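You operate a simulated robot arm through the tools that you are given. There is no shell and no other tool. Be economical: measure what you need, move in short steps, check, and stop when the job is done.

The job below is to be done with a simulated robot arm. You get a single attempt, and the scene is never put back.

JOB
Wet the pink cloth, wring it out, wipe off the juice stain and hang the cloth on the yellow peg.
Fine: wet it in the rinse bowl, wipe while it is damp; the other cloths, levers, tap, spout and pump stay. What is to be rubbed or washed off counts as gone when no trace of it is left.

It is judged by the outcome, as a careful person would: the job done as asked, and still so three seconds after it is handed in. It fails if anything else is knocked over, pushed out of place, dropped, spilled or broken. Flat cloth is picked up by pressing the open fingertips on it (5 to 10 N) and closing them slowly along it; thin cloth reads only 2 to 8 mm in the jaws.

ROBOT AND FRAMES
A 6-joint arm with a fingered hand on a trunk, on a base that drives. Base frame: it is fixed to the floor where the robot stands at the start and does not move with it; the origin is under the middle of the robot, x ahead of it, y to its left, z up; the surface under the hand at the start is at about z = 905. Lengths are in mm, angles in rad, forces in N, time in s.
With the tool pointing down near the work surface it reaches from about 240 to 560 mm from the robot's upright axis, wherever it stands. Its first joint turns from -2.897 to 2.897 rad. Places, roughly: blue drain lever [300, 800, 800]; juice stain [500, -300, 900]; red tap lever [700, 700, 1000]; rinse bowl [500, 800, 800]; sink spout [700, 1000, 1100]; soap pump [700, 1400, 1100]; yellow drain lever [300, 1200, 800]; yellow peg of the drying rack [700, 300, 1200]. Payload 3.1 kg.
The TCP is the grasp point between the finger pads, 22 mm short of the fingertips. In the tool frame z runs along the fingers and y along their closing line. The gripper opens to 132 mm. The gripper's body begins 60 mm behind the TCP. The gripper is a hand of 4 fingers: y runs from the thumb to the fingers, the wrist lies at [0, 0, -218] in the tool frame.
Orientation is that of the tool frame in the base frame, as a unit quaternion [x, y, z, w]. With the fingers straight down and closing along the base's y, the tool's x points along the base's -x, its y along +y and its z along -z.

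CONTROLS
- The arm moves only by the tool jog_arm. Its argument "rows" is a list of rows, each an object of numbers (a shift or turn left out is 0): "x", "y", "z": the shift along the tool's x, y, z in mm; "ax", "ay", "az": the turn, a rotation vector about the tool's x, y, z in rad. In form: [{"x": .., "y": .., "z": .., "ax": .., "ay": .., "az": ..}, ...]. A call has 1 to 20 rows; each row is the pose to reach, as a shift and turn from the pose commanded when the call began, along the tool's axes at that moment. A row lasts 0.2 s, in which the tool goes at most 50 mm and 0.15 rad; a call with a longer step from one row to the next is refused whole. A pose out of reach is approached as far as the arm can. The call stops where the force on the tool passes 70 N (or 10 N more than at its start, if that is more) or the arm is blocked; 0.2 s more then pass. In this call time passes only in rows, and 0.2 s behind the last. The reply holds the time, the measured pose of the TCP, the force on the tool along the base axes, the opening and the grip force, in the units named above and with some noise, with the torque about the TCP (base axes, N m) and any sound that the robot's microphone picked up.
- Cameras (640 x 400 px; columns grow to the right, rows downward): "scene" is now at [12.3, 141.1, 1653.1]; the picture's right is [-0.10, -0.99, 0.00], its down [-0.66, 0.07, -0.75] and it looks along [0.74, -0.08, -0.66] (base axes); focal length 262 px, centre (320, 200). "wrist" rides on the gripper at [53, -53, -84] in the tool frame; the picture's right is [0.71, 0.71, 0.00], its down [-0.53, 0.53, -0.67] and it looks along [-0.47, 0.47, 0.74] (tool axes); focal length 247 px, centre (320, 200). There is no depth. A picture from a camera that has moved, and an enlarged one, comes with that camera's place and axes in the base frame and with its lens. The place of the scene camera against the robot may be out by one fixed shift of up to 12 mm in any direction.
- snapshot(camera): a new picture of that camera. It takes no simulated time.
- slide_trunk(by): slides the trunk up (or, below 0, down) by that many mm; the arm and the scene camera ride with it, the base frame stays. It gives what a move gives, with no picture.
- drive_base(legs): drives the robot by 1 to 6 legs, each [ahead, left, turn to the left] in mm, mm and rad, along the robot's own axes; the way and the turn of a leg run together, so that a leg with both is an arc; at most 1500 mm and 3.142 rad a leg. The arm and the cameras ride along, it lands a little off, and it stops where it bumps. It gives what a move gives.
- curl_fingers(finger1, finger2, finger3, thumb_bend): sets how far each is bent, from 0 (flat) to 100 (curled in); at 30 the hand is open as for a grip, at 70 the pads meet at the TCP. One left out holds its place. A second passes; each finger stops where it meets its share of the squeeze, and holds until it gets a number again. It is the only way to open and close the hand. It gives what a move gives, with no picture; readings hold the bend of each and the force on the fingers (four entries, about 0 where the hand has none), thumb and palm.
- pan_tilt(pan, tilt): turns the head with the scene camera to pan (to the left, within 2.705 rad either way) and tilt (down, from -0.506 to 1.204), counted from straight ahead of the robot. It gives what a move gives.
- zoom(camera, box): a new picture of the part [left, top, right, bottom] of that camera's present view, enlarged. It takes no simulated time.
- job_done(): hands the job in; it is judged then, once.

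Go step by step. Nothing tells you exact positions but the pictures and the camera data: compare them with the known pose of the tool, close in by small moves and look again before you grip or let go. The budget is 120 turns and 82 pictures, counting those below and the enlarged ones. Unless the task says otherwise, let go and move clear before handing in, and close with one line.

The tools are called after "Request:" as a command line: name --argument value ..., lists and objects as JSON in quotes. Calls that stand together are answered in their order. jog_arm: Moves the arm, as the interface text tells. Its arguments: {"type":"object","properties":{"rows":{"type":"array","items":{"type":"object","properties":{"x":{"type":"number"},"y":{"type":"number"},"z":{"type":"number"},"ax":{"type":"number"},"ay":{"type":"number"},"az":{"type":"number"}}}}},"required":["rows"]} The other tools are called the same way: slide_trunk (by) slides the trunk up or down; curl_fingers (finger1, finger2, finger3, thumb_bend) moves the fingers one by one; drive_base (legs) drives the base; pan_tilt (pan, tilt) turns the head that bears the scene camera; snapshot (camera) takes a picture; zoom (camera, box) takes an enlarged picture of a part of a camera's view; job_done () hands the job in.

At the start:

```text
t: 0.0
eef_pos: [336.7, 6.8, 1388.7]
tool_rot: [0.0, 1.0, 0.0, -0.001]
ft_force: [0.3, 0.1, -0.5]
wrist_torque: [-0.04, -0.01, -0.01]
opening: 131.9
grasp_force: 0.0
shape: jaw
bend: [30.0, 30.0, 30.0, 30.0]
finger forces: [0.0, 0.1, 0.0, 0.1, 0.1, 0.1]
trunk travel left (down, up): [-325.0, 61.0]
robot x, y, heading: [-2.2, -1.0, -0.001]
head pan, tilt: [-0.103, 0.726]
```

scene: 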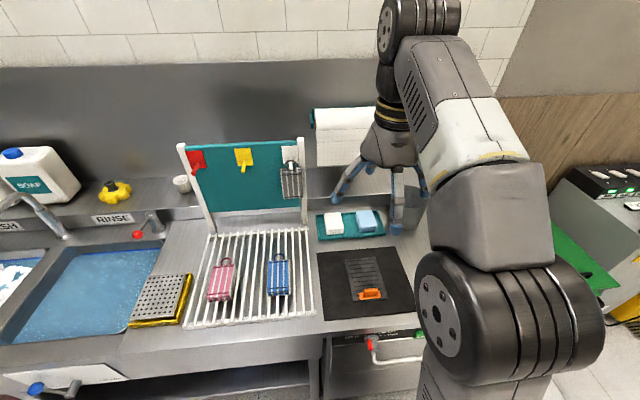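
wrist: 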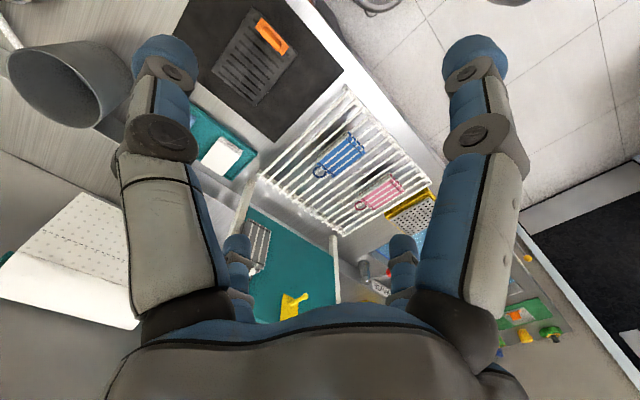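

I see pink and blue cloths on a draining grid beside the sink, and a teal board with pegs behind it. I'll zoom in for details before I move.

Request:
zoom --camera "scene" --box '[160, 120, 420, 330]'

Request:
pan_tilt --pan 0.7 --tilt 0.8

Request:
snapshot --camera "scene"

Request:
pan_tilt --pan -0.7 --tilt 0.8

Request:
snapshot --camera "scene"

```text
1.90 times, centred on (290, 225) of scene
camera zoom: at [12.3, 141.1, 1653.1], right [-0.1, -0.99, 0.0], down [-0.66, 0.07, -0.75], along [0.74, -0.08, -0.66], focal length 499 px, centre (377, 152)
```

zoom: 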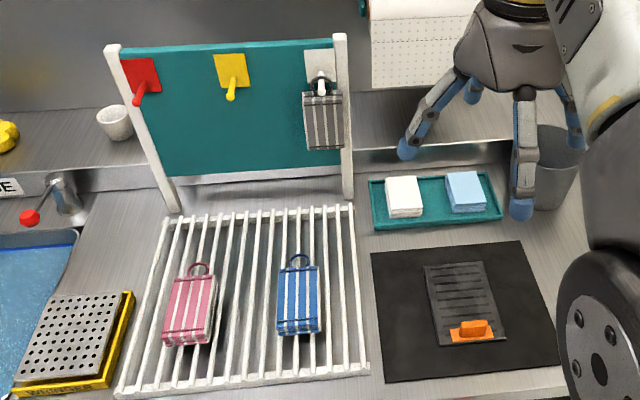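

```text
t: 1.1
eef_pos: [335.9, 6.6, 1388.8]
tool_rot: [0.001, 1.0, 0.0, 0.0]
ft_force: [1.3, -0.5, -0.2]
wrist_torque: [0.04, 0.02, 0.04]
opening: 132.0
grasp_force: 0.1
shape: jaw
bend: [30.0, 30.0, 30.0, 30.0]
finger forces: [0.0, 0.0, 0.0, 0.0, 0.0, 0.0]
trunk travel left (down, up): [-325.0, 61.0]
robot x, y, heading: [-1.6, 2.3, -0.001]
head pan, tilt: [0.7, 0.799]
```

```text
78 pictures are left
camera scene: at [-9.4, 201.7, 1647.0], right [0.64, -0.77, 0.0], down [-0.55, -0.46, -0.7], along [0.53, 0.45, -0.72], focal length 262 px, centre (320, 200)
```

scene: 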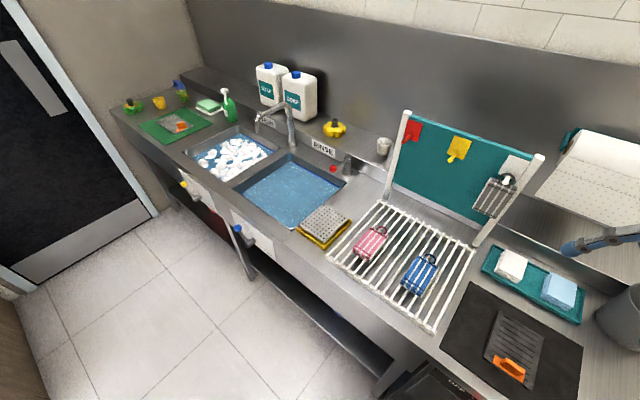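

```text
t: 2.7
eef_pos: [335.3, 6.1, 1387.2]
tool_rot: [0.0, 1.0, 0.0, 0.0]
ft_force: [0.2, -0.4, 0.0]
wrist_torque: [0.0, 0.01, 0.0]
opening: 132.1
grasp_force: 0.0
shape: jaw
bend: [30.0, 30.0, 30.0, 30.0]
finger forces: [0.1, 0.0, 0.0, 0.0, 0.1, 0.1]
trunk travel left (down, up): [-325.0, 61.0]
robot x, y, heading: [-2.1, -0.3, 0.001]
head pan, tilt: [-0.7, 0.799]
```

```text
77 pictures are left
camera scene: at [-9.4, 97.9, 1647.0], right [-0.64, -0.77, 0.0], down [-0.55, 0.46, -0.7], along [0.53, -0.45, -0.72], focal length 262 px, centre (320, 200)
```

scene: 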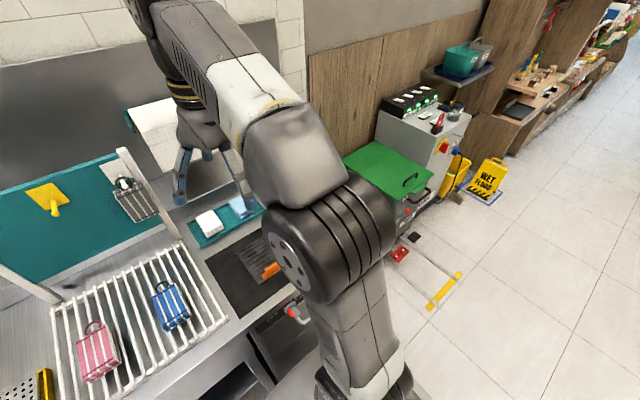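

The pink cloth lies on the grid near [497, 409], with a loop at its far end. I'll drive left to stand in front of it, and the juice stain can wait until the arm is out of the way.

Request:
drive_base --legs '[[0, 410, 0]]'

Request:
pan_tilt --pan -0.75 --tilt 0.7

Request:
snapshot --camera "scene"

Request:
snapshot --camera "wrist"

```text
t: 5.2
eef_pos: [337.8, 418.8, 1387.4]
tool_rot: [0.003, 1.0, 0.0, 0.0]
ft_force: [0.2, 0.2, 0.3]
wrist_torque: [-0.01, -0.02, 0.03]
opening: 132.1
grasp_force: 0.0
shape: jaw
bend: [30.0, 30.0, 30.0, 30.0]
finger forces: [0.0, 0.0, 0.0, 0.0, 0.1, 0.0]
trunk travel left (down, up): [-325.0, 61.0]
robot x, y, heading: [-0.3, 416.3, -0.006]
head pan, tilt: [-0.7, 0.799]
```

```text
t: 5.9
eef_pos: [337.3, 418.5, 1387.8]
tool_rot: [0.002, 1.0, 0.0, 0.0]
ft_force: [-0.5, 1.2, 0.1]
wrist_torque: [0.0, 0.02, -0.01]
opening: 131.9
grasp_force: 0.1
shape: jaw
bend: [30.0, 30.0, 30.0, 30.0]
finger forces: [0.0, 0.1, 0.0, 0.0, 0.0, 0.0]
trunk travel left (down, up): [-325.0, 61.0]
robot x, y, heading: [0.3, 413.0, -0.004]
head pan, tilt: [-0.75, 0.7]
```

```text
76 pictures are left
camera scene: at [-7.5, 505.8, 1655.2], right [-0.69, -0.73, 0.0], down [-0.47, 0.44, -0.76], along [0.56, -0.52, -0.64], focal length 262 px, centre (320, 200)
```

scene: 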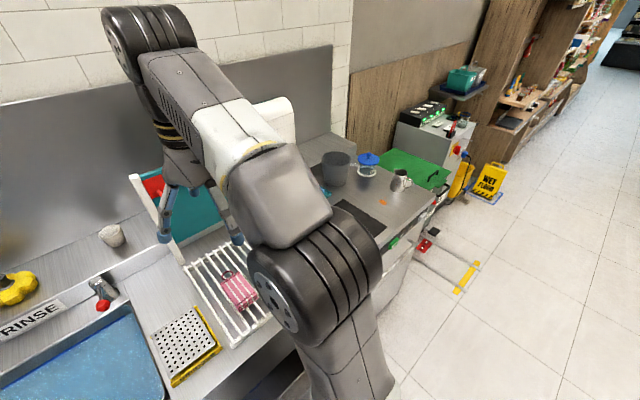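

```text
75 pictures are left
camera wrist: at [283.0, 365.0, 1471.7], right [-0.7, 0.71, 0.0], down [0.53, 0.52, 0.67], along [0.47, 0.47, -0.74], focal length 247 px, centre (320, 200)
```

wrist: 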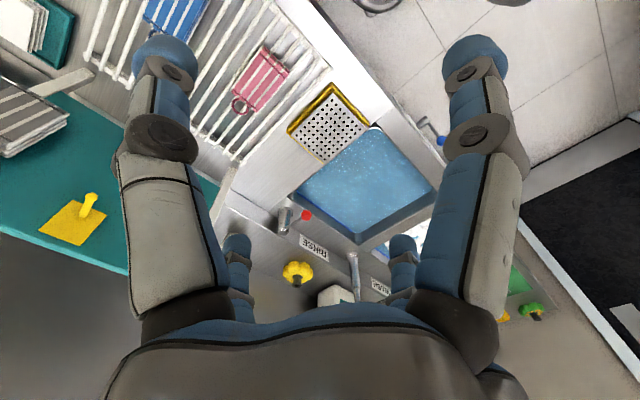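

I can see an orange spot on the counter past the dark mat, which is probably the juice stain. I'll zoom in on it and on the cloth.

Request:
zoom --camera "scene" --box '[310, 135, 450, 255]'

Request:
zoom --camera "wrist" --box '[180, 0, 340, 160]'

Request:
pan_tilt --pan 0.0 --tilt 0.75

Request:
snapshot --camera "scene"

```text
3.33 times, centred on (380, 195) of scene
camera zoom: at [-7.5, 505.8, 1655.2], right [-0.69, -0.73, 0.0], down [-0.47, 0.44, -0.76], along [0.56, -0.52, -0.64], focal length 873 px, centre (120, 217)
```

zoom: 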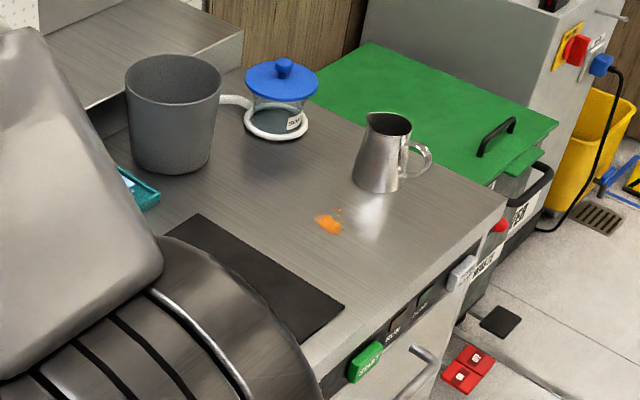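

```text
2.50 times, centred on (260, 80) of wrist
camera zoom: at [283.0, 365.0, 1471.7], right [-0.7, 0.71, 0.0], down [0.53, 0.52, 0.67], along [0.47, 0.47, -0.74], focal length 617 px, centre (470, 500)
```

zoom: 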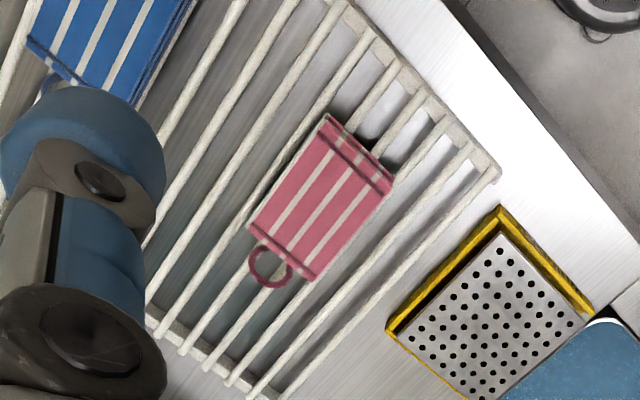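

```text
t: 7.0
eef_pos: [336.2, 419.5, 1386.3]
tool_rot: [0.002, 1.0, 0.0, 0.0]
ft_force: [-0.2, 0.6, -0.1]
wrist_torque: [0.01, -0.02, 0.01]
opening: 131.7
grasp_force: 0.1
shape: jaw
bend: [30.0, 30.0, 30.0, 30.0]
finger forces: [0.1, 0.0, 0.1, 0.0, 0.0, 0.0]
trunk travel left (down, up): [-325.0, 61.0]
robot x, y, heading: [2.0, 415.6, -0.004]
head pan, tilt: [0.0, 0.75]
```

```text
72 pictures are left
camera scene: at [13.6, 563.3, 1651.0], right [-0.01, -1.0, 0.0], down [-0.68, 0.0, -0.73], along [0.73, 0.0, -0.68], focal length 262 px, centre (320, 200)
```

scene: 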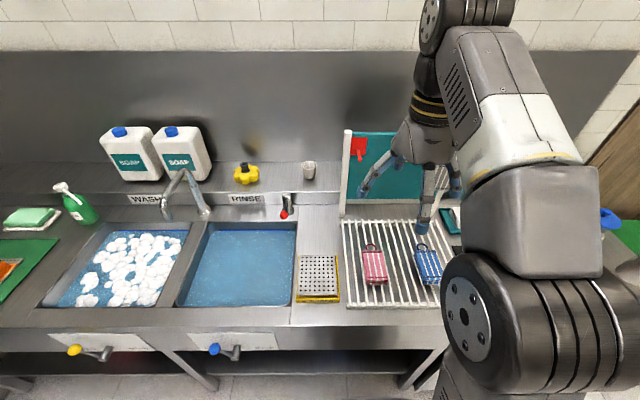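

The stain is near [450, -303, 900] with a jug close by. The cloth covers x≈428–538 around y≈390, with its loop at x≈556. Next I'll test how the fingers are laid out.

Request:
curl_fingers --finger1 60 --finger2 10

Request:
snapshot --camera "wrist"

```text
t: 8.0
eef_pos: [336.6, 417.9, 1388.7]
tool_rot: [0.003, 1.0, 0.0, 0.001]
ft_force: [0.7, -0.3, -0.3]
wrist_torque: [-0.04, -0.01, 0.0]
opening: 61.4
grasp_force: 0.0
shape: fingers
bend: [60.0, 10.0, 30.0, 30.0]
finger forces: [0.0, 0.1, 0.0, 0.1, 0.0, 0.1]
trunk travel left (down, up): [-325.0, 61.0]
robot x, y, heading: [3.9, 409.9, -0.004]
head pan, tilt: [0.0, 0.75]
```

```text
71 pictures are left
camera wrist: at [283.0, 364.9, 1471.7], right [-0.7, 0.71, 0.0], down [0.53, 0.52, 0.67], along [0.47, 0.47, -0.74], focal length 247 px, centre (320, 200)
```

wrist: 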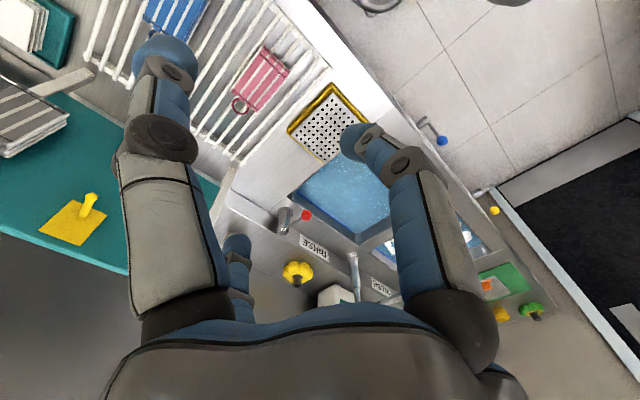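

The four fingers form a cross: finger1 faces the robot, finger2 is left, finger3 is far and the thumb is right. I'll pinch with thumb and finger2 along y and keep the other two flat, and I'll move above the loop end of the cloth first.

Request:
curl_fingers --finger1 0 --finger2 50 --finger3 0 --thumb_bend 50

Request:
jog_arm --rows '[{"x": -35, "y": -5, "z": 20}, {"x": -70, "y": -10, "z": 50}, {"x": -110, "y": -15, "z": 80}, {"x": -150, "y": -20, "z": 110}, {"x": -180, "y": -28, "z": 150}, {"x": -180, "y": -28, "z": 190}, {"x": -180, "y": -28, "z": 230}, {"x": -180, "y": -28, "z": 270}, {"x": -180, "y": -28, "z": 310}, {"x": -180, "y": -28, "z": 340}]'

Request:
snapshot --camera "wrist"

Request:
snapshot --camera "scene"

```text
t: 9.0
eef_pos: [337.4, 416.5, 1386.9]
tool_rot: [0.002, 1.0, 0.0, 0.0]
ft_force: [0.0, -1.0, 0.6]
wrist_torque: [-0.01, -0.02, -0.01]
opening: 93.2
grasp_force: 0.1
shape: fingers
bend: [1.0, 50.0, 1.0, 50.0]
finger forces: [0.0, 0.0, 0.1, 0.0, 0.0, 0.1]
trunk travel left (down, up): [-325.0, 61.0]
robot x, y, heading: [2.1, 416.4, -0.005]
head pan, tilt: [0.0, 0.75]
```

```text
refused: row 3 steps farther than a row can; nothing moved
```

```text
70 pictures are left
camera wrist: at [283.0, 364.9, 1471.7], right [-0.7, 0.71, 0.0], down [0.53, 0.52, 0.67], along [0.47, 0.47, -0.74], focal length 247 px, centre (320, 200)
```

wrist: 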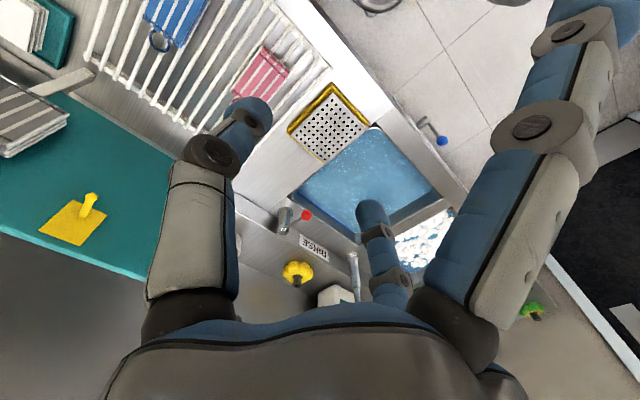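

```text
69 pictures are left
camera scene: at [13.6, 563.4, 1651.0], right [-0.01, -1.0, 0.0], down [-0.68, 0.0, -0.73], along [0.73, 0.0, -0.68], focal length 262 px, centre (320, 200)
```

scene: 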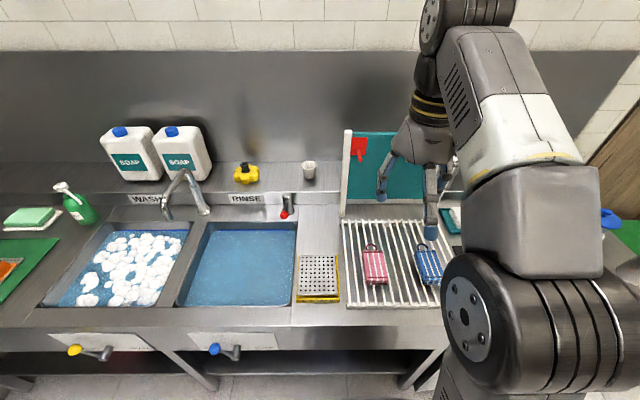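

The first move had too large a step, so I'll repeat it with smaller ones.

Request:
jog_arm --rows '[{"x": -35, "y": -5, "z": 20}, {"x": -70, "y": -10, "z": 45}, {"x": -105, "y": -15, "z": 75}, {"x": -140, "y": -20, "z": 105}, {"x": -170, "y": -28, "z": 140}, {"x": -180, "y": -28, "z": 185}, {"x": -180, "y": -28, "z": 230}, {"x": -180, "y": -28, "z": 275}, {"x": -180, "y": -28, "z": 310}, {"x": -180, "y": -28, "z": 340}]'

Request:
snapshot --camera "wrist"

Request:
snapshot --camera "scene"

```text
t: 11.2
eef_pos: [516.7, 390.0, 1046.2]
tool_rot: [0.003, 1.0, 0.0, 0.0]
ft_force: [-0.8, 0.3, -0.4]
wrist_torque: [0.01, 0.08, 0.01]
opening: 93.5
grasp_force: 0.2
shape: fingers
bend: [0.0, 50.0, 1.0, 50.0]
finger forces: [0.0, 0.0, 0.0, 0.0, 0.1, 0.1]
out of reach, approached as far as the arm can: row 5
trunk travel left (down, up): [-325.0, 61.0]
robot x, y, heading: [1.6, 411.1, -0.006]
head pan, tilt: [0.0, 0.75]
```

```text
68 pictures are left
camera wrist: at [463.1, 336.6, 1130.5], right [-0.7, 0.71, 0.0], down [0.53, 0.52, 0.67], along [0.47, 0.47, -0.74], focal length 247 px, centre (320, 200)
```

wrist: 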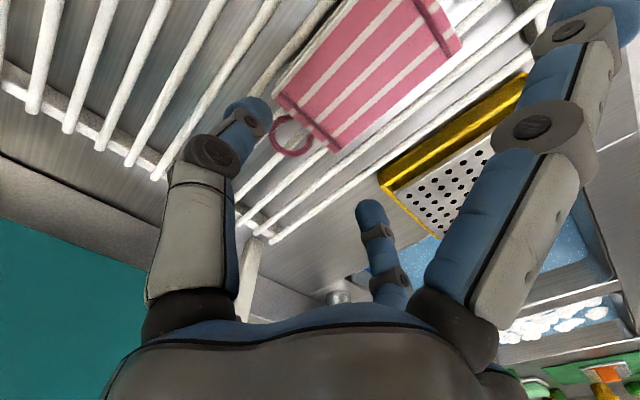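

```text
67 pictures are left
camera scene: at [14.1, 563.4, 1651.0], right [-0.01, -1.0, 0.0], down [-0.68, 0.0, -0.73], along [0.73, 0.0, -0.68], focal length 262 px, centre (320, 200)
```

scene: 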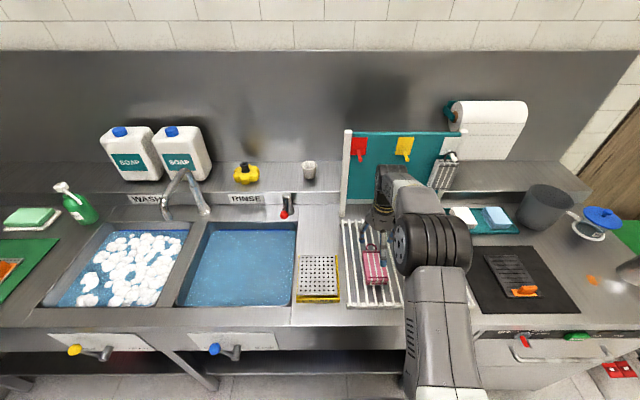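

The loop end of the cloth centres on y≈394, with its far edge at x≈540, so it is about 61 mm wide. I'll narrow the fingers to fit on it and go lower.

Request:
curl_fingers --finger2 60 --thumb_bend 60

Request:
jog_arm --rows '[{"x": -5, "y": 4, "z": 25}, {"x": -6, "y": 4, "z": 45}]'

Request:
snapshot --camera "wrist"

```text
t: 12.2
eef_pos: [517.5, 389.5, 1047.5]
tool_rot: [0.002, 1.0, 0.0, 0.0]
ft_force: [-0.1, 0.3, 1.2]
wrist_torque: [0.01, 0.0, -0.02]
opening: 88.3
grasp_force: 0.1
shape: fingers
bend: [0.0, 60.0, 1.0, 60.0]
finger forces: [0.1, 0.0, 0.1, 0.0, 0.0, 0.0]
trunk travel left (down, up): [-325.0, 61.0]
robot x, y, heading: [-0.3, 416.3, -0.006]
head pan, tilt: [0.0, 0.75]
```

```text
t: 12.8
eef_pos: [523.9, 394.2, 1003.2]
tool_rot: [0.003, 1.0, -0.001, 0.0]
ft_force: [0.9, -0.8, 0.1]
wrist_torque: [-0.01, -0.01, -0.04]
opening: 88.0
grasp_force: 0.1
shape: fingers
bend: [0.0, 60.0, 1.0, 60.0]
finger forces: [0.0, 0.0, 0.0, 0.0, 0.0, 0.0]
trunk travel left (down, up): [-325.0, 61.0]
robot x, y, heading: [-1.7, 414.5, -0.003]
head pan, tilt: [0.0, 0.75]
```

```text
66 pictures are left
camera wrist: at [469.5, 340.8, 1086.3], right [-0.7, 0.71, 0.0], down [0.53, 0.52, 0.67], along [0.48, 0.47, -0.74], focal length 247 px, centre (320, 200)
```

wrist: 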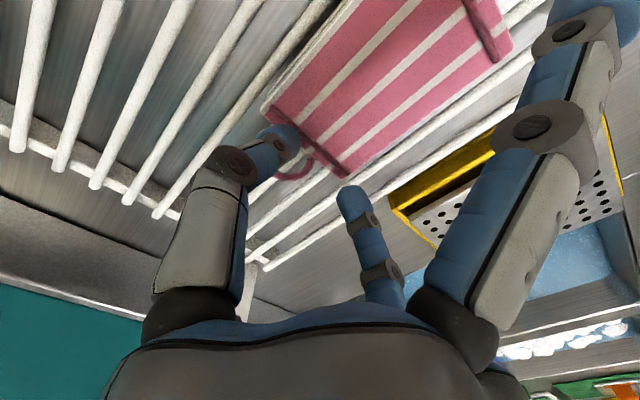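

The fingertips straddle the cloth within its width, about 25 mm either side of its centre line. I'll lower slowly until they touch.

Request:
jog_arm --rows '[{"x": 0, "z": 20}, {"z": 35}]'

Request:
jog_arm --rows '[{"z": 5}, {"z": 8}]'

Request:
jog_arm --rows '[{"z": 3}, {"z": 5}]'

Request:
zoom --camera "scene" --box '[330, 210, 430, 320]'

```text
t: 13.4
eef_pos: [532.0, 392.3, 986.2]
tool_rot: [0.001, 1.0, 0.0, 0.021]
ft_force: [-6.0, 1.0, 43.8]
wrist_torque: [-0.07, 0.35, 0.0]
opening: 87.0
grasp_force: 21.5
shape: fingers
bend: [0.0, 59.0, 1.0, 60.0]
finger forces: [0.0, 19.5, 0.0, 0.1, 23.0, 0.0]
trunk travel left (down, up): [-325.0, 61.0]
robot x, y, heading: [2.1, 410.5, -0.006]
head pan, tilt: [0.0, 0.75]
stopped in row 2: the force on the tool passed its limit at 81 N (the readings are from after the stop); the commanded pose is now the measured one
```

```text
t: 13.9
eef_pos: [535.5, 392.5, 986.9]
tool_rot: [0.002, 1.0, -0.002, 0.028]
ft_force: [-4.1, 0.3, 40.4]
wrist_torque: [-0.09, 0.34, -0.03]
opening: 88.0
grasp_force: 19.3
shape: fingers
bend: [0.0, 60.0, 1.0, 61.0]
finger forces: [1.4, 16.3, 0.0, 0.0, 20.5, 0.0]
trunk travel left (down, up): [-325.0, 61.0]
robot x, y, heading: [-1.8, 413.8, -0.006]
head pan, tilt: [0.0, 0.75]
stopped in row 2: the force on the tool passed its limit at 74 N (the readings are from after the stop); the commanded pose is now the measured one
```

```text
t: 14.6
eef_pos: [530.1, 392.8, 984.5]
tool_rot: [0.003, 1.0, -0.002, 0.03]
ft_force: [-10.9, -0.9, 62.7]
wrist_torque: [-0.26, 0.43, -0.05]
opening: 87.2
grasp_force: 31.8
shape: fingers
bend: [0.0, 59.0, 1.0, 60.0]
finger forces: [0.0, 26.1, 0.0, 0.0, 37.2, 0.1]
trunk travel left (down, up): [-325.0, 61.0]
robot x, y, heading: [1.6, 416.9, -0.0]
head pan, tilt: [0.0, 0.75]
```

```text
3.64 times, centred on (380, 265) of scene
camera zoom: at [1.4, 563.6, 1651.4], right [-0.01, -1.0, 0.0], down [-0.68, 0.0, -0.74], along [0.74, 0.0, -0.68], focal length 952 px, centre (102, -36)
```

zoom: 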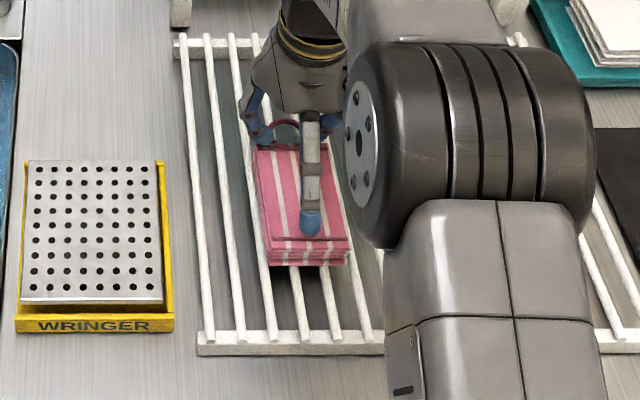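

Contact came early: the cloth is a thick folded pad on a raised grid, about 45 mm above the counter, and the tips are at its loop end. There's also a perforated "WRINGER" plate beside the sink. I'll back off, straighten the tool and look again.

Request:
jog_arm --rows '[{"z": -6, "ay": 0.0}, {"z": -25, "x": 5, "ay": 0.03}, {"z": -40, "x": 20, "ay": 0.06}]'

Request:
snapshot --camera "wrist"

Request:
zoom --camera "scene" --box '[330, 210, 430, 320]'

```text
t: 15.3
eef_pos: [511.1, 392.5, 1014.9]
tool_rot: [0.002, 1.0, -0.001, -0.01]
ft_force: [-0.2, 0.4, -0.2]
wrist_torque: [-0.01, 0.0, -0.04]
opening: 88.2
grasp_force: 0.0
shape: fingers
bend: [0.0, 60.0, 1.0, 60.0]
finger forces: [0.0, 0.1, 0.0, 0.0, 0.0, 0.1]
trunk travel left (down, up): [-325.0, 61.0]
robot x, y, heading: [4.3, 415.5, -0.004]
head pan, tilt: [0.0, 0.75]
```

```text
64 pictures are left
camera wrist: at [458.8, 340.1, 1099.0], right [-0.7, 0.71, 0.01], down [0.54, 0.53, 0.66], along [0.46, 0.47, -0.75], focal length 247 px, centre (320, 200)
```

wrist: 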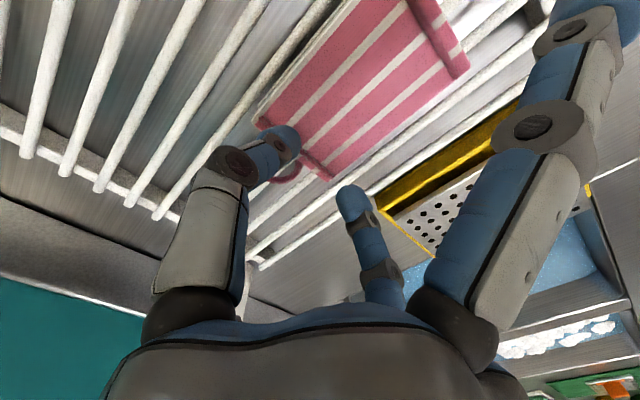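

```text
3.64 times, centred on (380, 265) of scene
camera zoom: at [11.8, 563.4, 1650.9], right [-0.01, -1.0, 0.0], down [-0.68, 0.0, -0.73], along [0.73, 0.0, -0.68], focal length 952 px, centre (102, -36)
```

zoom: 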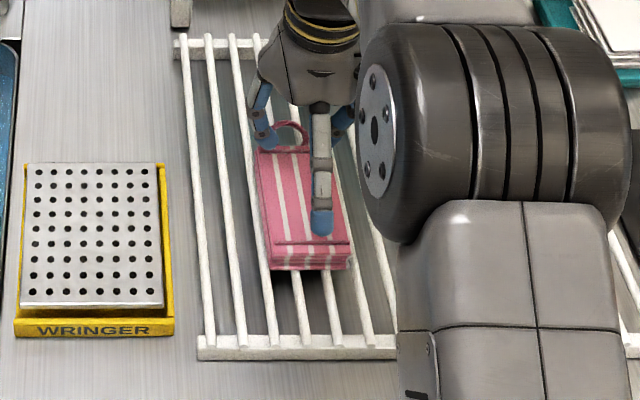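

The pad's top is at about z≈950 and it spans x 426–531, y 357–421. I'll lower gently at x≈511 to a light contact.

Request:
jog_arm --rows '[{"y": -3, "z": 10, "ay": -0.01}, {"y": -3, "z": 18, "ay": -0.02}, {"y": -3, "z": 22, "ay": -0.02}]'

Request:
jog_arm --rows '[{"z": 2}]'

Request:
jog_arm --rows '[{"z": 2}]'

```text
t: 16.1
eef_pos: [512.9, 389.2, 991.3]
tool_rot: [0.003, 1.0, -0.001, 0.001]
ft_force: [0.4, 0.3, 0.6]
wrist_torque: [0.04, 0.01, -0.02]
opening: 88.4
grasp_force: 0.0
shape: fingers
bend: [0.0, 60.0, 1.0, 60.0]
finger forces: [0.0, 0.1, 0.1, 0.0, 0.1, 0.0]
trunk travel left (down, up): [-325.0, 61.0]
robot x, y, heading: [-3.6, 413.4, -0.008]
head pan, tilt: [0.0, 0.75]
```

```text
t: 16.6
eef_pos: [512.2, 391.2, 990.6]
tool_rot: [0.002, 1.0, -0.001, 0.001]
ft_force: [-0.1, 0.2, -0.2]
wrist_torque: [0.0, -0.03, 0.0]
opening: 88.4
grasp_force: 0.1
shape: fingers
bend: [0.0, 60.0, 1.0, 60.0]
finger forces: [0.0, 0.0, 0.1, 0.0, 0.0, 0.0]
trunk travel left (down, up): [-325.0, 61.0]
robot x, y, heading: [1.6, 414.2, -0.001]
head pan, tilt: [0.0, 0.75]
```

```text
t: 16.9
eef_pos: [512.3, 389.9, 988.7]
tool_rot: [0.002, 1.0, -0.001, 0.002]
ft_force: [-0.9, 1.3, 0.4]
wrist_torque: [0.0, -0.04, -0.01]
opening: 88.5
grasp_force: 0.0
shape: fingers
bend: [0.0, 60.0, 1.0, 60.0]
finger forces: [0.0, 0.0, 0.1, 0.0, 0.1, 0.1]
trunk travel left (down, up): [-325.0, 61.0]
robot x, y, heading: [0.8, 415.7, -0.006]
head pan, tilt: [0.0, 0.75]
```

Request:
jog_arm --rows '[{"z": 1.5}]'

Request:
jog_arm --rows '[{"z": 1.5}]'

```text
t: 17.4
eef_pos: [513.1, 390.5, 987.2]
tool_rot: [0.002, 1.0, -0.001, 0.001]
ft_force: [0.1, -0.3, 1.1]
wrist_torque: [0.03, 0.03, 0.06]
opening: 88.4
grasp_force: 0.2
shape: fingers
bend: [0.0, 60.0, 1.0, 60.0]
finger forces: [0.0, 1.1, 0.0, 0.0, 0.0, 0.0]
trunk travel left (down, up): [-325.0, 61.0]
robot x, y, heading: [2.3, 412.7, -0.007]
head pan, tilt: [0.0, 0.75]
```

```text
t: 17.8
eef_pos: [513.6, 389.9, 987.4]
tool_rot: [0.003, 1.0, -0.001, 0.003]
ft_force: [0.2, 0.0, 9.7]
wrist_torque: [0.12, 0.01, 0.01]
opening: 88.0
grasp_force: 4.7
shape: fingers
bend: [0.0, 60.0, 1.0, 60.0]
finger forces: [0.0, 6.3, 0.0, 0.0, 2.8, 0.0]
trunk travel left (down, up): [-325.0, 61.0]
robot x, y, heading: [1.4, 412.0, -0.01]
head pan, tilt: [0.0, 0.75]
```

I have light contact at about 10 N. Now I'll close slowly.

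Request:
curl_fingers --finger2 63 --thumb_bend 63

```text
t: 18.8
eef_pos: [512.6, 389.9, 986.4]
tool_rot: [0.002, 1.0, -0.002, 0.002]
ft_force: [1.3, 4.6, 11.8]
wrist_torque: [0.36, -0.05, -0.04]
opening: 87.3
grasp_force: 6.4
shape: fingers
bend: [0.0, 61.0, 1.0, 63.0]
finger forces: [0.0, 11.8, 0.0, 0.0, 0.0, 0.0]
trunk travel left (down, up): [-325.0, 61.0]
robot x, y, heading: [0.8, 411.8, -0.004]
head pan, tilt: [0.0, 0.75]
```

Request:
curl_fingers --finger2 66 --thumb_bend 66

Request:
snapshot --camera "wrist"

```text
t: 19.8
eef_pos: [513.0, 388.7, 986.6]
tool_rot: [0.002, 1.0, -0.001, 0.001]
ft_force: [0.6, 0.5, 0.0]
wrist_torque: [0.01, 0.0, -0.03]
opening: 86.0
grasp_force: 0.1
shape: fingers
bend: [0.0, 66.0, 1.0, 66.0]
finger forces: [0.0, 0.0, 0.0, 0.0, 0.1, 0.1]
trunk travel left (down, up): [-325.0, 61.0]
robot x, y, heading: [2.0, 413.5, -0.008]
head pan, tilt: [0.0, 0.75]
```

```text
62 pictures are left
camera wrist: at [458.5, 336.5, 1069.9], right [-0.7, 0.71, 0.0], down [0.53, 0.53, 0.67], along [0.48, 0.47, -0.74], focal length 247 px, centre (320, 200)
```

wrist: 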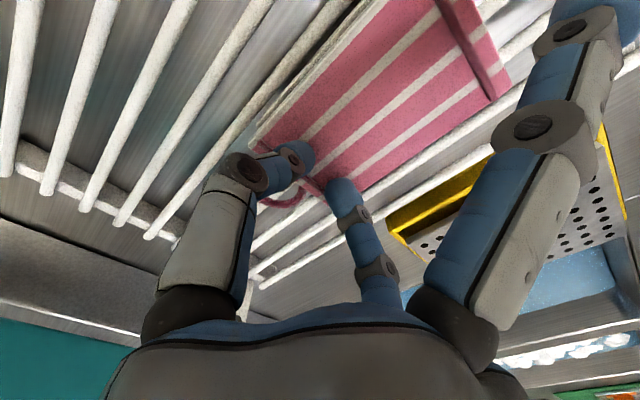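

The tips lift as they curl. I'll follow the cloth down, then close fully.

Request:
jog_arm --rows '[{"z": 3}, {"z": 5}]'

Request:
jog_arm --rows '[{"z": 2}]'

```text
t: 20.4
eef_pos: [513.3, 390.6, 983.6]
tool_rot: [0.004, 1.0, -0.002, 0.006]
ft_force: [1.4, -1.3, 24.3]
wrist_torque: [-0.08, -0.02, 0.01]
opening: 86.1
grasp_force: 12.1
shape: fingers
bend: [0.0, 65.0, 1.0, 66.0]
finger forces: [0.0, 10.3, 0.1, 0.0, 14.1, 0.1]
trunk travel left (down, up): [-325.0, 61.0]
robot x, y, heading: [0.7, 413.3, -0.008]
head pan, tilt: [0.0, 0.75]
```

```text
t: 20.8
eef_pos: [512.4, 389.2, 983.6]
tool_rot: [0.003, 1.0, -0.001, 0.008]
ft_force: [4.6, -1.9, 43.2]
wrist_torque: [-0.18, -0.03, 0.01]
opening: 85.7
grasp_force: 21.5
shape: fingers
bend: [0.0, 65.0, 1.0, 65.0]
finger forces: [0.1, 17.4, 0.1, 0.0, 25.5, 0.0]
trunk travel left (down, up): [-325.0, 61.0]
robot x, y, heading: [2.3, 413.2, -0.004]
head pan, tilt: [0.0, 0.75]
```

Request:
jog_arm --rows '[{"z": -2.5}]'

Request:
curl_fingers --finger2 69 --thumb_bend 69

Request:
curl_fingers --finger2 72 --thumb_bend 72

Request:
snapshot --camera "wrist"

```text
t: 21.1
eef_pos: [513.2, 389.6, 983.5]
tool_rot: [0.003, 1.0, -0.001, 0.004]
ft_force: [5.5, -1.5, 30.7]
wrist_torque: [-0.17, -0.1, 0.05]
opening: 85.9
grasp_force: 14.8
shape: fingers
bend: [0.0, 65.0, 1.0, 65.0]
finger forces: [0.0, 11.0, 0.0, 0.0, 18.9, 0.1]
trunk travel left (down, up): [-325.0, 61.0]
robot x, y, heading: [2.9, 410.1, -0.003]
head pan, tilt: [0.0, 0.75]
```

```text
t: 22.1
eef_pos: [510.3, 389.8, 981.9]
tool_rot: [0.002, 1.0, -0.001, 0.002]
ft_force: [-2.7, -2.7, 14.0]
wrist_torque: [-0.11, 0.05, -0.01]
opening: 84.8
grasp_force: 6.9
shape: fingers
bend: [0.0, 71.0, 1.0, 71.0]
finger forces: [0.0, 4.3, 0.0, 0.1, 10.0, 0.0]
trunk travel left (down, up): [-325.0, 61.0]
robot x, y, heading: [4.7, 411.1, -0.005]
head pan, tilt: [0.0, 0.75]
```

```text
t: 23.1
eef_pos: [513.6, 389.0, 981.7]
tool_rot: [0.003, 1.0, -0.002, 0.001]
ft_force: [0.1, 0.2, -0.2]
wrist_torque: [-0.01, 0.01, -0.01]
opening: 84.8
grasp_force: 0.1
shape: fingers
bend: [0.0, 71.0, 1.0, 71.0]
finger forces: [0.0, 0.0, 0.0, 0.1, 0.0, 0.0]
trunk travel left (down, up): [-325.0, 61.0]
robot x, y, heading: [-2.3, 413.1, -0.002]
head pan, tilt: [0.0, 0.75]
```

```text
61 pictures are left
camera wrist: at [458.5, 336.9, 1065.4], right [-0.7, 0.71, 0.0], down [0.53, 0.53, 0.67], along [0.48, 0.47, -0.74], focal length 247 px, centre (320, 200)
```

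wrist: 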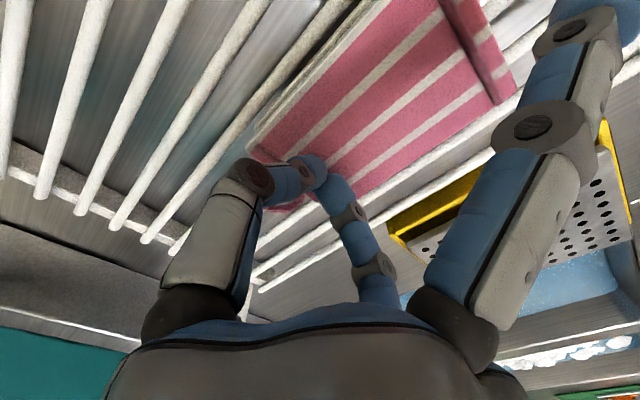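

The fingers closed over the cloth without catching it. I'll retry with all four fingers as one jaw, centred at x≈498.

Request:
jog_arm --rows '[{"z": -15}, {"z": -25, "x": 12}]'

Request:
curl_fingers --finger1 60 --finger2 60 --finger3 60 --thumb_bend 60

Request:
zoom --camera "scene" --box '[330, 210, 430, 320]'

Request:
snapshot --camera "wrist"

```text
t: 23.8
eef_pos: [499.8, 389.2, 1006.9]
tool_rot: [0.002, 1.0, -0.001, 0.003]
ft_force: [-0.4, -1.7, 0.0]
wrist_torque: [0.02, 0.0, 0.0]
opening: 84.7
grasp_force: 0.0
shape: fingers
bend: [0.0, 71.0, 1.0, 71.0]
finger forces: [0.0, 0.0, 0.1, 0.0, 0.0, 0.0]
trunk travel left (down, up): [-325.0, 61.0]
robot x, y, heading: [0.3, 414.1, 0.001]
head pan, tilt: [0.0, 0.75]
```

```text
t: 24.8
eef_pos: [500.2, 388.7, 1007.1]
tool_rot: [0.003, 1.0, -0.001, 0.002]
ft_force: [-0.6, -1.1, -0.1]
wrist_torque: [-0.02, 0.0, -0.01]
opening: 17.0
grasp_force: 0.0
shape: fingers
bend: [60.0, 60.0, 60.0, 60.0]
finger forces: [0.1, 0.0, 0.1, 0.1, 0.0, 0.0]
trunk travel left (down, up): [-325.0, 61.0]
robot x, y, heading: [-1.8, 412.7, -0.006]
head pan, tilt: [0.0, 0.75]
```

```text
3.64 times, centred on (380, 265) of scene
camera zoom: at [13.5, 563.4, 1651.0], right [-0.01, -1.0, 0.0], down [-0.68, 0.0, -0.73], along [0.73, 0.0, -0.68], focal length 952 px, centre (102, -36)
```

zoom: 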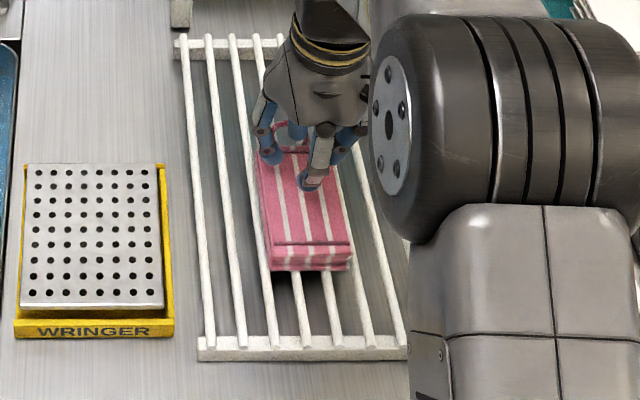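

```text
59 pictures are left
camera wrist: at [446.2, 336.8, 1090.6], right [-0.7, 0.71, 0.0], down [0.53, 0.53, 0.67], along [0.48, 0.47, -0.74], focal length 247 px, centre (320, 200)
```

wrist: 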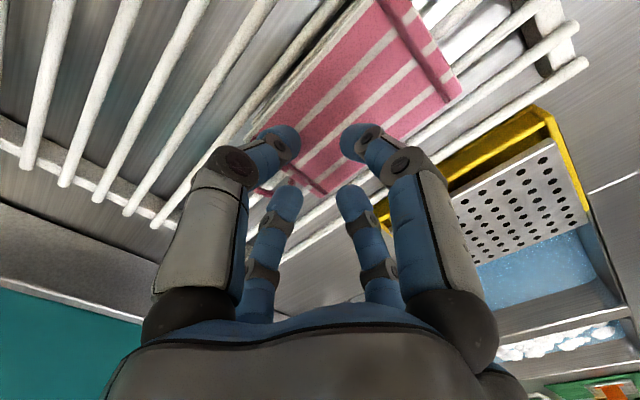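

Request:
curl_fingers --finger1 53 --finger2 53 --finger3 53 --thumb_bend 53

Request:
jog_arm --rows '[{"z": 10, "x": 8}, {"z": 15, "x": 8}]'

Request:
jog_arm --rows '[{"z": 2}]'

Request:
jog_arm --rows '[{"z": 2}]'

```text
t: 25.8
eef_pos: [500.8, 390.1, 1006.8]
tool_rot: [0.003, 1.0, 0.0, 0.002]
ft_force: [0.3, 0.1, -0.5]
wrist_torque: [-0.02, 0.02, -0.01]
opening: 33.3
grasp_force: 0.1
shape: fingers
bend: [53.0, 53.0, 53.0, 53.0]
finger forces: [0.0, 0.0, 0.1, 0.0, 0.1, 0.0]
trunk travel left (down, up): [-325.0, 61.0]
robot x, y, heading: [2.3, 413.9, -0.003]
head pan, tilt: [0.0, 0.75]
```

```text
t: 26.4
eef_pos: [493.3, 390.3, 991.9]
tool_rot: [0.003, 1.0, 0.0, 0.001]
ft_force: [0.5, 0.0, -0.6]
wrist_torque: [0.0, 0.01, 0.02]
opening: 33.2
grasp_force: 0.1
shape: fingers
bend: [53.0, 53.0, 53.0, 53.0]
finger forces: [0.0, 0.0, 0.1, 0.1, 0.1, 0.0]
trunk travel left (down, up): [-325.0, 61.0]
robot x, y, heading: [-3.1, 417.9, -0.007]
head pan, tilt: [0.0, 0.75]
```

```text
t: 26.8
eef_pos: [493.1, 389.8, 989.4]
tool_rot: [0.003, 1.0, -0.001, 0.001]
ft_force: [0.0, 0.2, -0.6]
wrist_torque: [0.01, 0.01, 0.03]
opening: 32.9
grasp_force: 0.0
shape: fingers
bend: [53.0, 53.0, 53.0, 53.0]
finger forces: [0.1, 0.0, 0.1, 0.0, 0.0, 0.2]
trunk travel left (down, up): [-325.0, 61.0]
robot x, y, heading: [0.2, 414.3, -0.007]
head pan, tilt: [0.0, 0.75]
```

```text
t: 27.1
eef_pos: [493.4, 389.1, 990.4]
tool_rot: [0.002, 1.0, -0.001, 0.003]
ft_force: [-0.6, 0.3, 10.2]
wrist_torque: [-0.02, 0.33, 0.0]
opening: 32.7
grasp_force: 5.1
shape: fingers
bend: [53.0, 53.0, 53.0, 53.0]
finger forces: [10.1, 0.0, 0.6, 0.1, 0.0, 0.1]
trunk travel left (down, up): [-325.0, 61.0]
robot x, y, heading: [0.2, 414.4, -0.006]
head pan, tilt: [0.0, 0.75]
```

Request:
jog_arm --rows '[{"z": 1}]'

Request:
curl_fingers --finger1 60 --finger2 60 --finger3 60 --thumb_bend 60

Request:
curl_fingers --finger1 66 --finger2 66 --finger3 66 --thumb_bend 66

```text
t: 27.6
eef_pos: [493.3, 389.8, 989.7]
tool_rot: [0.003, 1.0, -0.001, 0.004]
ft_force: [-0.3, -1.0, 20.4]
wrist_torque: [-0.03, 0.48, 0.0]
opening: 32.7
grasp_force: 10.4
shape: fingers
bend: [52.0, 53.0, 53.0, 53.0]
finger forces: [17.0, 0.0, 3.9, 0.0, 0.0, 0.0]
trunk travel left (down, up): [-325.0, 61.0]
robot x, y, heading: [-0.2, 419.0, -0.001]
head pan, tilt: [0.0, 0.75]
```

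```text
t: 28.6
eef_pos: [491.0, 389.7, 989.0]
tool_rot: [0.004, 1.0, 0.0, 0.004]
ft_force: [-6.4, -0.8, 25.7]
wrist_torque: [0.01, 1.06, 0.03]
opening: 24.5
grasp_force: 13.3
shape: fingers
bend: [54.0, 60.0, 60.0, 60.0]
finger forces: [26.2, 0.0, 0.0, 0.0, 0.0, 0.0]
trunk travel left (down, up): [-325.0, 61.0]
robot x, y, heading: [-0.1, 417.4, -0.009]
head pan, tilt: [0.0, 0.75]
```

```text
t: 29.6
eef_pos: [490.0, 390.1, 988.1]
tool_rot: [0.002, 1.0, -0.001, 0.003]
ft_force: [-6.7, -0.9, 23.6]
wrist_torque: [0.0, 0.99, 0.01]
opening: 19.3
grasp_force: 11.7
shape: fingers
bend: [53.0, 66.0, 66.0, 66.0]
finger forces: [23.3, 0.0, 0.0, 0.0, 0.0, 0.0]
trunk travel left (down, up): [-325.0, 61.0]
robot x, y, heading: [2.0, 413.5, -0.003]
head pan, tilt: [0.0, 0.75]
```

Only finger1 is catching. I'll press a bit lower so the others touch, then close.

Request:
jog_arm --rows '[{"z": 2}, {"z": 3.5}]'

Request:
curl_fingers --finger1 75 --finger2 75 --finger3 75 --thumb_bend 75

Request:
snapshot --camera "wrist"

```text
t: 30.1
eef_pos: [488.7, 389.6, 987.1]
tool_rot: [0.003, 1.0, 0.0, 0.005]
ft_force: [-10.5, -1.2, 42.9]
wrist_torque: [0.02, 1.64, 0.05]
opening: 18.1
grasp_force: 21.8
shape: fingers
bend: [51.0, 66.0, 66.0, 66.0]
finger forces: [43.6, 0.1, 0.0, 0.0, 0.0, 0.0]
trunk travel left (down, up): [-325.0, 61.0]
robot x, y, heading: [0.4, 416.9, -0.007]
head pan, tilt: [0.0, 0.75]
```

```text
t: 31.1
eef_pos: [489.0, 387.9, 987.2]
tool_rot: [0.003, 1.0, -0.001, 0.004]
ft_force: [-8.6, -0.3, 42.4]
wrist_torque: [0.01, 1.59, 0.02]
opening: 17.0
grasp_force: 21.4
shape: fingers
bend: [49.0, 73.0, 73.0, 72.0]
finger forces: [43.2, 0.0, 0.1, 0.0, 0.0, 0.0]
trunk travel left (down, up): [-325.0, 61.0]
robot x, y, heading: [4.1, 413.6, -0.01]
head pan, tilt: [0.0, 0.75]
```

```text
58 pictures are left
camera wrist: at [434.0, 336.8, 1069.6], right [-0.7, 0.71, -0.01], down [0.52, 0.53, 0.67], along [0.48, 0.47, -0.74], focal length 247 px, centre (320, 200)
```

wrist: 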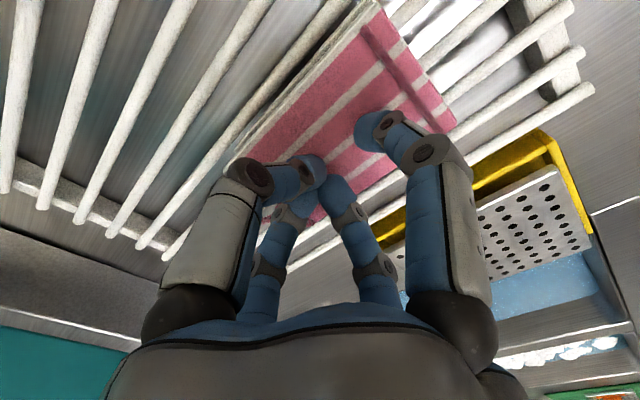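

Finger1 caught on the raised band at the near end, so the four weren't balanced. I'll lift, recentre at x≈507 and close in small steps, following the cloth down each time.

Request:
jog_arm --rows '[{"z": -10}, {"z": -20, "x": -15}]'

Request:
curl_fingers --finger1 57 --finger2 57 --finger3 57 --thumb_bend 57

Request:
snapshot --camera "wrist"

Request:
zoom --camera "scene" --box '[340, 220, 410, 300]'

```text
t: 31.8
eef_pos: [508.5, 390.2, 1001.5]
tool_rot: [0.002, 1.0, 0.0, 0.001]
ft_force: [0.3, 0.1, 0.6]
wrist_torque: [0.0, -0.02, -0.01]
opening: 11.6
grasp_force: 0.1
shape: fingers
bend: [57.0, 73.0, 73.0, 72.0]
finger forces: [0.0, 0.0, 0.1, 0.0, 0.0, 0.1]
trunk travel left (down, up): [-325.0, 61.0]
robot x, y, heading: [2.5, 414.5, -0.005]
head pan, tilt: [0.0, 0.75]
```

```text
t: 32.8
eef_pos: [508.1, 389.5, 1003.4]
tool_rot: [0.003, 1.0, -0.001, 0.002]
ft_force: [-0.6, 0.2, -0.3]
wrist_torque: [-0.01, -0.01, -0.02]
opening: 26.0
grasp_force: 0.1
shape: fingers
bend: [56.0, 56.0, 56.0, 56.0]
finger forces: [0.0, 0.0, 0.0, 0.0, 0.0, 0.1]
trunk travel left (down, up): [-325.0, 61.0]
robot x, y, heading: [0.9, 414.7, -0.004]
head pan, tilt: [0.0, 0.75]
```

```text
57 pictures are left
camera wrist: at [453.6, 336.6, 1087.0], right [-0.7, 0.71, 0.0], down [0.53, 0.53, 0.67], along [0.48, 0.47, -0.74], focal length 247 px, centre (320, 200)
```

wrist: 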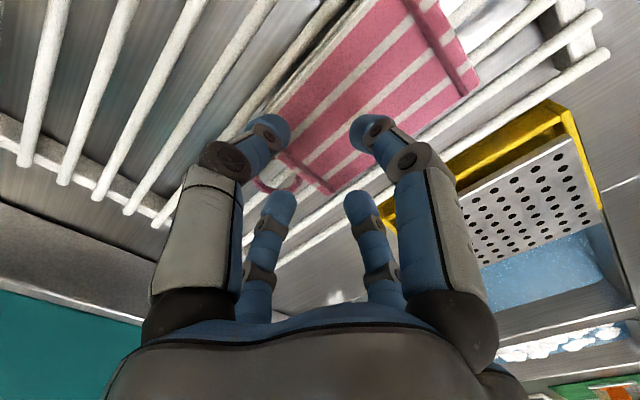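

```text
5.00 times, centred on (375, 260) of scene
camera zoom: at [13.4, 563.4, 1651.0], right [-0.01, -1.0, 0.0], down [-0.68, 0.0, -0.73], along [0.73, 0.0, -0.68], focal length 1309 px, centre (45, -100)
```

zoom: 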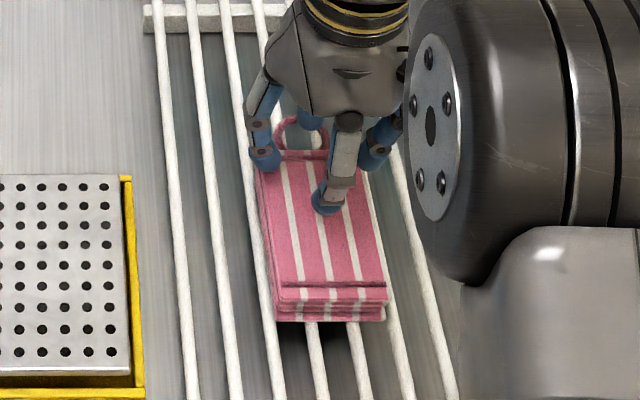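

The pad is a stack of about four layers, 69 mm wide, and at bend 53 the side fingers were off it. I'll start at bend 60, centred at x≈497, and close in small steps with the arm following.

Request:
curl_fingers --finger1 60 --finger2 60 --finger3 60 --thumb_bend 60

Request:
jog_arm --rows '[{"z": 8, "x": 11}, {"z": 13, "x": 11}]'

Request:
jog_arm --rows '[{"z": 2}]'

Request:
jog_arm --rows '[{"z": 1.5}]'

```text
t: 33.8
eef_pos: [508.6, 389.4, 1002.7]
tool_rot: [0.003, 1.0, -0.002, 0.002]
ft_force: [0.3, 0.4, -0.4]
wrist_torque: [-0.03, 0.01, 0.03]
opening: 17.2
grasp_force: 0.0
shape: fingers
bend: [60.0, 60.0, 60.0, 60.0]
finger forces: [0.0, 0.1, 0.2, 0.0, 0.1, 0.1]
trunk travel left (down, up): [-325.0, 61.0]
robot x, y, heading: [0.8, 414.3, -0.008]
head pan, tilt: [0.0, 0.75]
```

```text
t: 34.4
eef_pos: [497.1, 389.2, 990.4]
tool_rot: [0.003, 1.0, -0.001, 0.001]
ft_force: [0.9, -0.4, -0.4]
wrist_torque: [-0.03, 0.01, 0.0]
opening: 17.4
grasp_force: 0.0
shape: fingers
bend: [60.0, 60.0, 60.0, 60.0]
finger forces: [0.0, 0.1, 0.0, 0.1, 0.0, 0.0]
trunk travel left (down, up): [-325.0, 61.0]
robot x, y, heading: [6.8, 413.1, -0.008]
head pan, tilt: [0.0, 0.75]
```

```text
t: 34.8
eef_pos: [497.5, 389.3, 987.8]
tool_rot: [0.003, 1.0, -0.001, 0.001]
ft_force: [-0.2, -0.9, 1.4]
wrist_torque: [0.0, 0.03, 0.03]
opening: 17.4
grasp_force: 0.4
shape: fingers
bend: [60.0, 60.0, 60.0, 60.0]
finger forces: [0.9, 0.3, 0.0, 0.1, 0.0, 0.0]
trunk travel left (down, up): [-325.0, 61.0]
robot x, y, heading: [-0.5, 411.6, -0.006]
head pan, tilt: [0.0, 0.75]
```

```text
t: 35.1
eef_pos: [496.9, 389.7, 987.8]
tool_rot: [0.003, 1.0, -0.001, 0.003]
ft_force: [-0.9, 0.3, 10.5]
wrist_torque: [0.11, 0.14, -0.02]
opening: 17.2
grasp_force: 5.5
shape: fingers
bend: [60.0, 60.0, 60.0, 60.0]
finger forces: [5.7, 3.8, 1.1, 0.0, 0.0, 0.0]
trunk travel left (down, up): [-325.0, 61.0]
robot x, y, heading: [-0.4, 417.9, -0.0]
head pan, tilt: [0.0, 0.75]
```

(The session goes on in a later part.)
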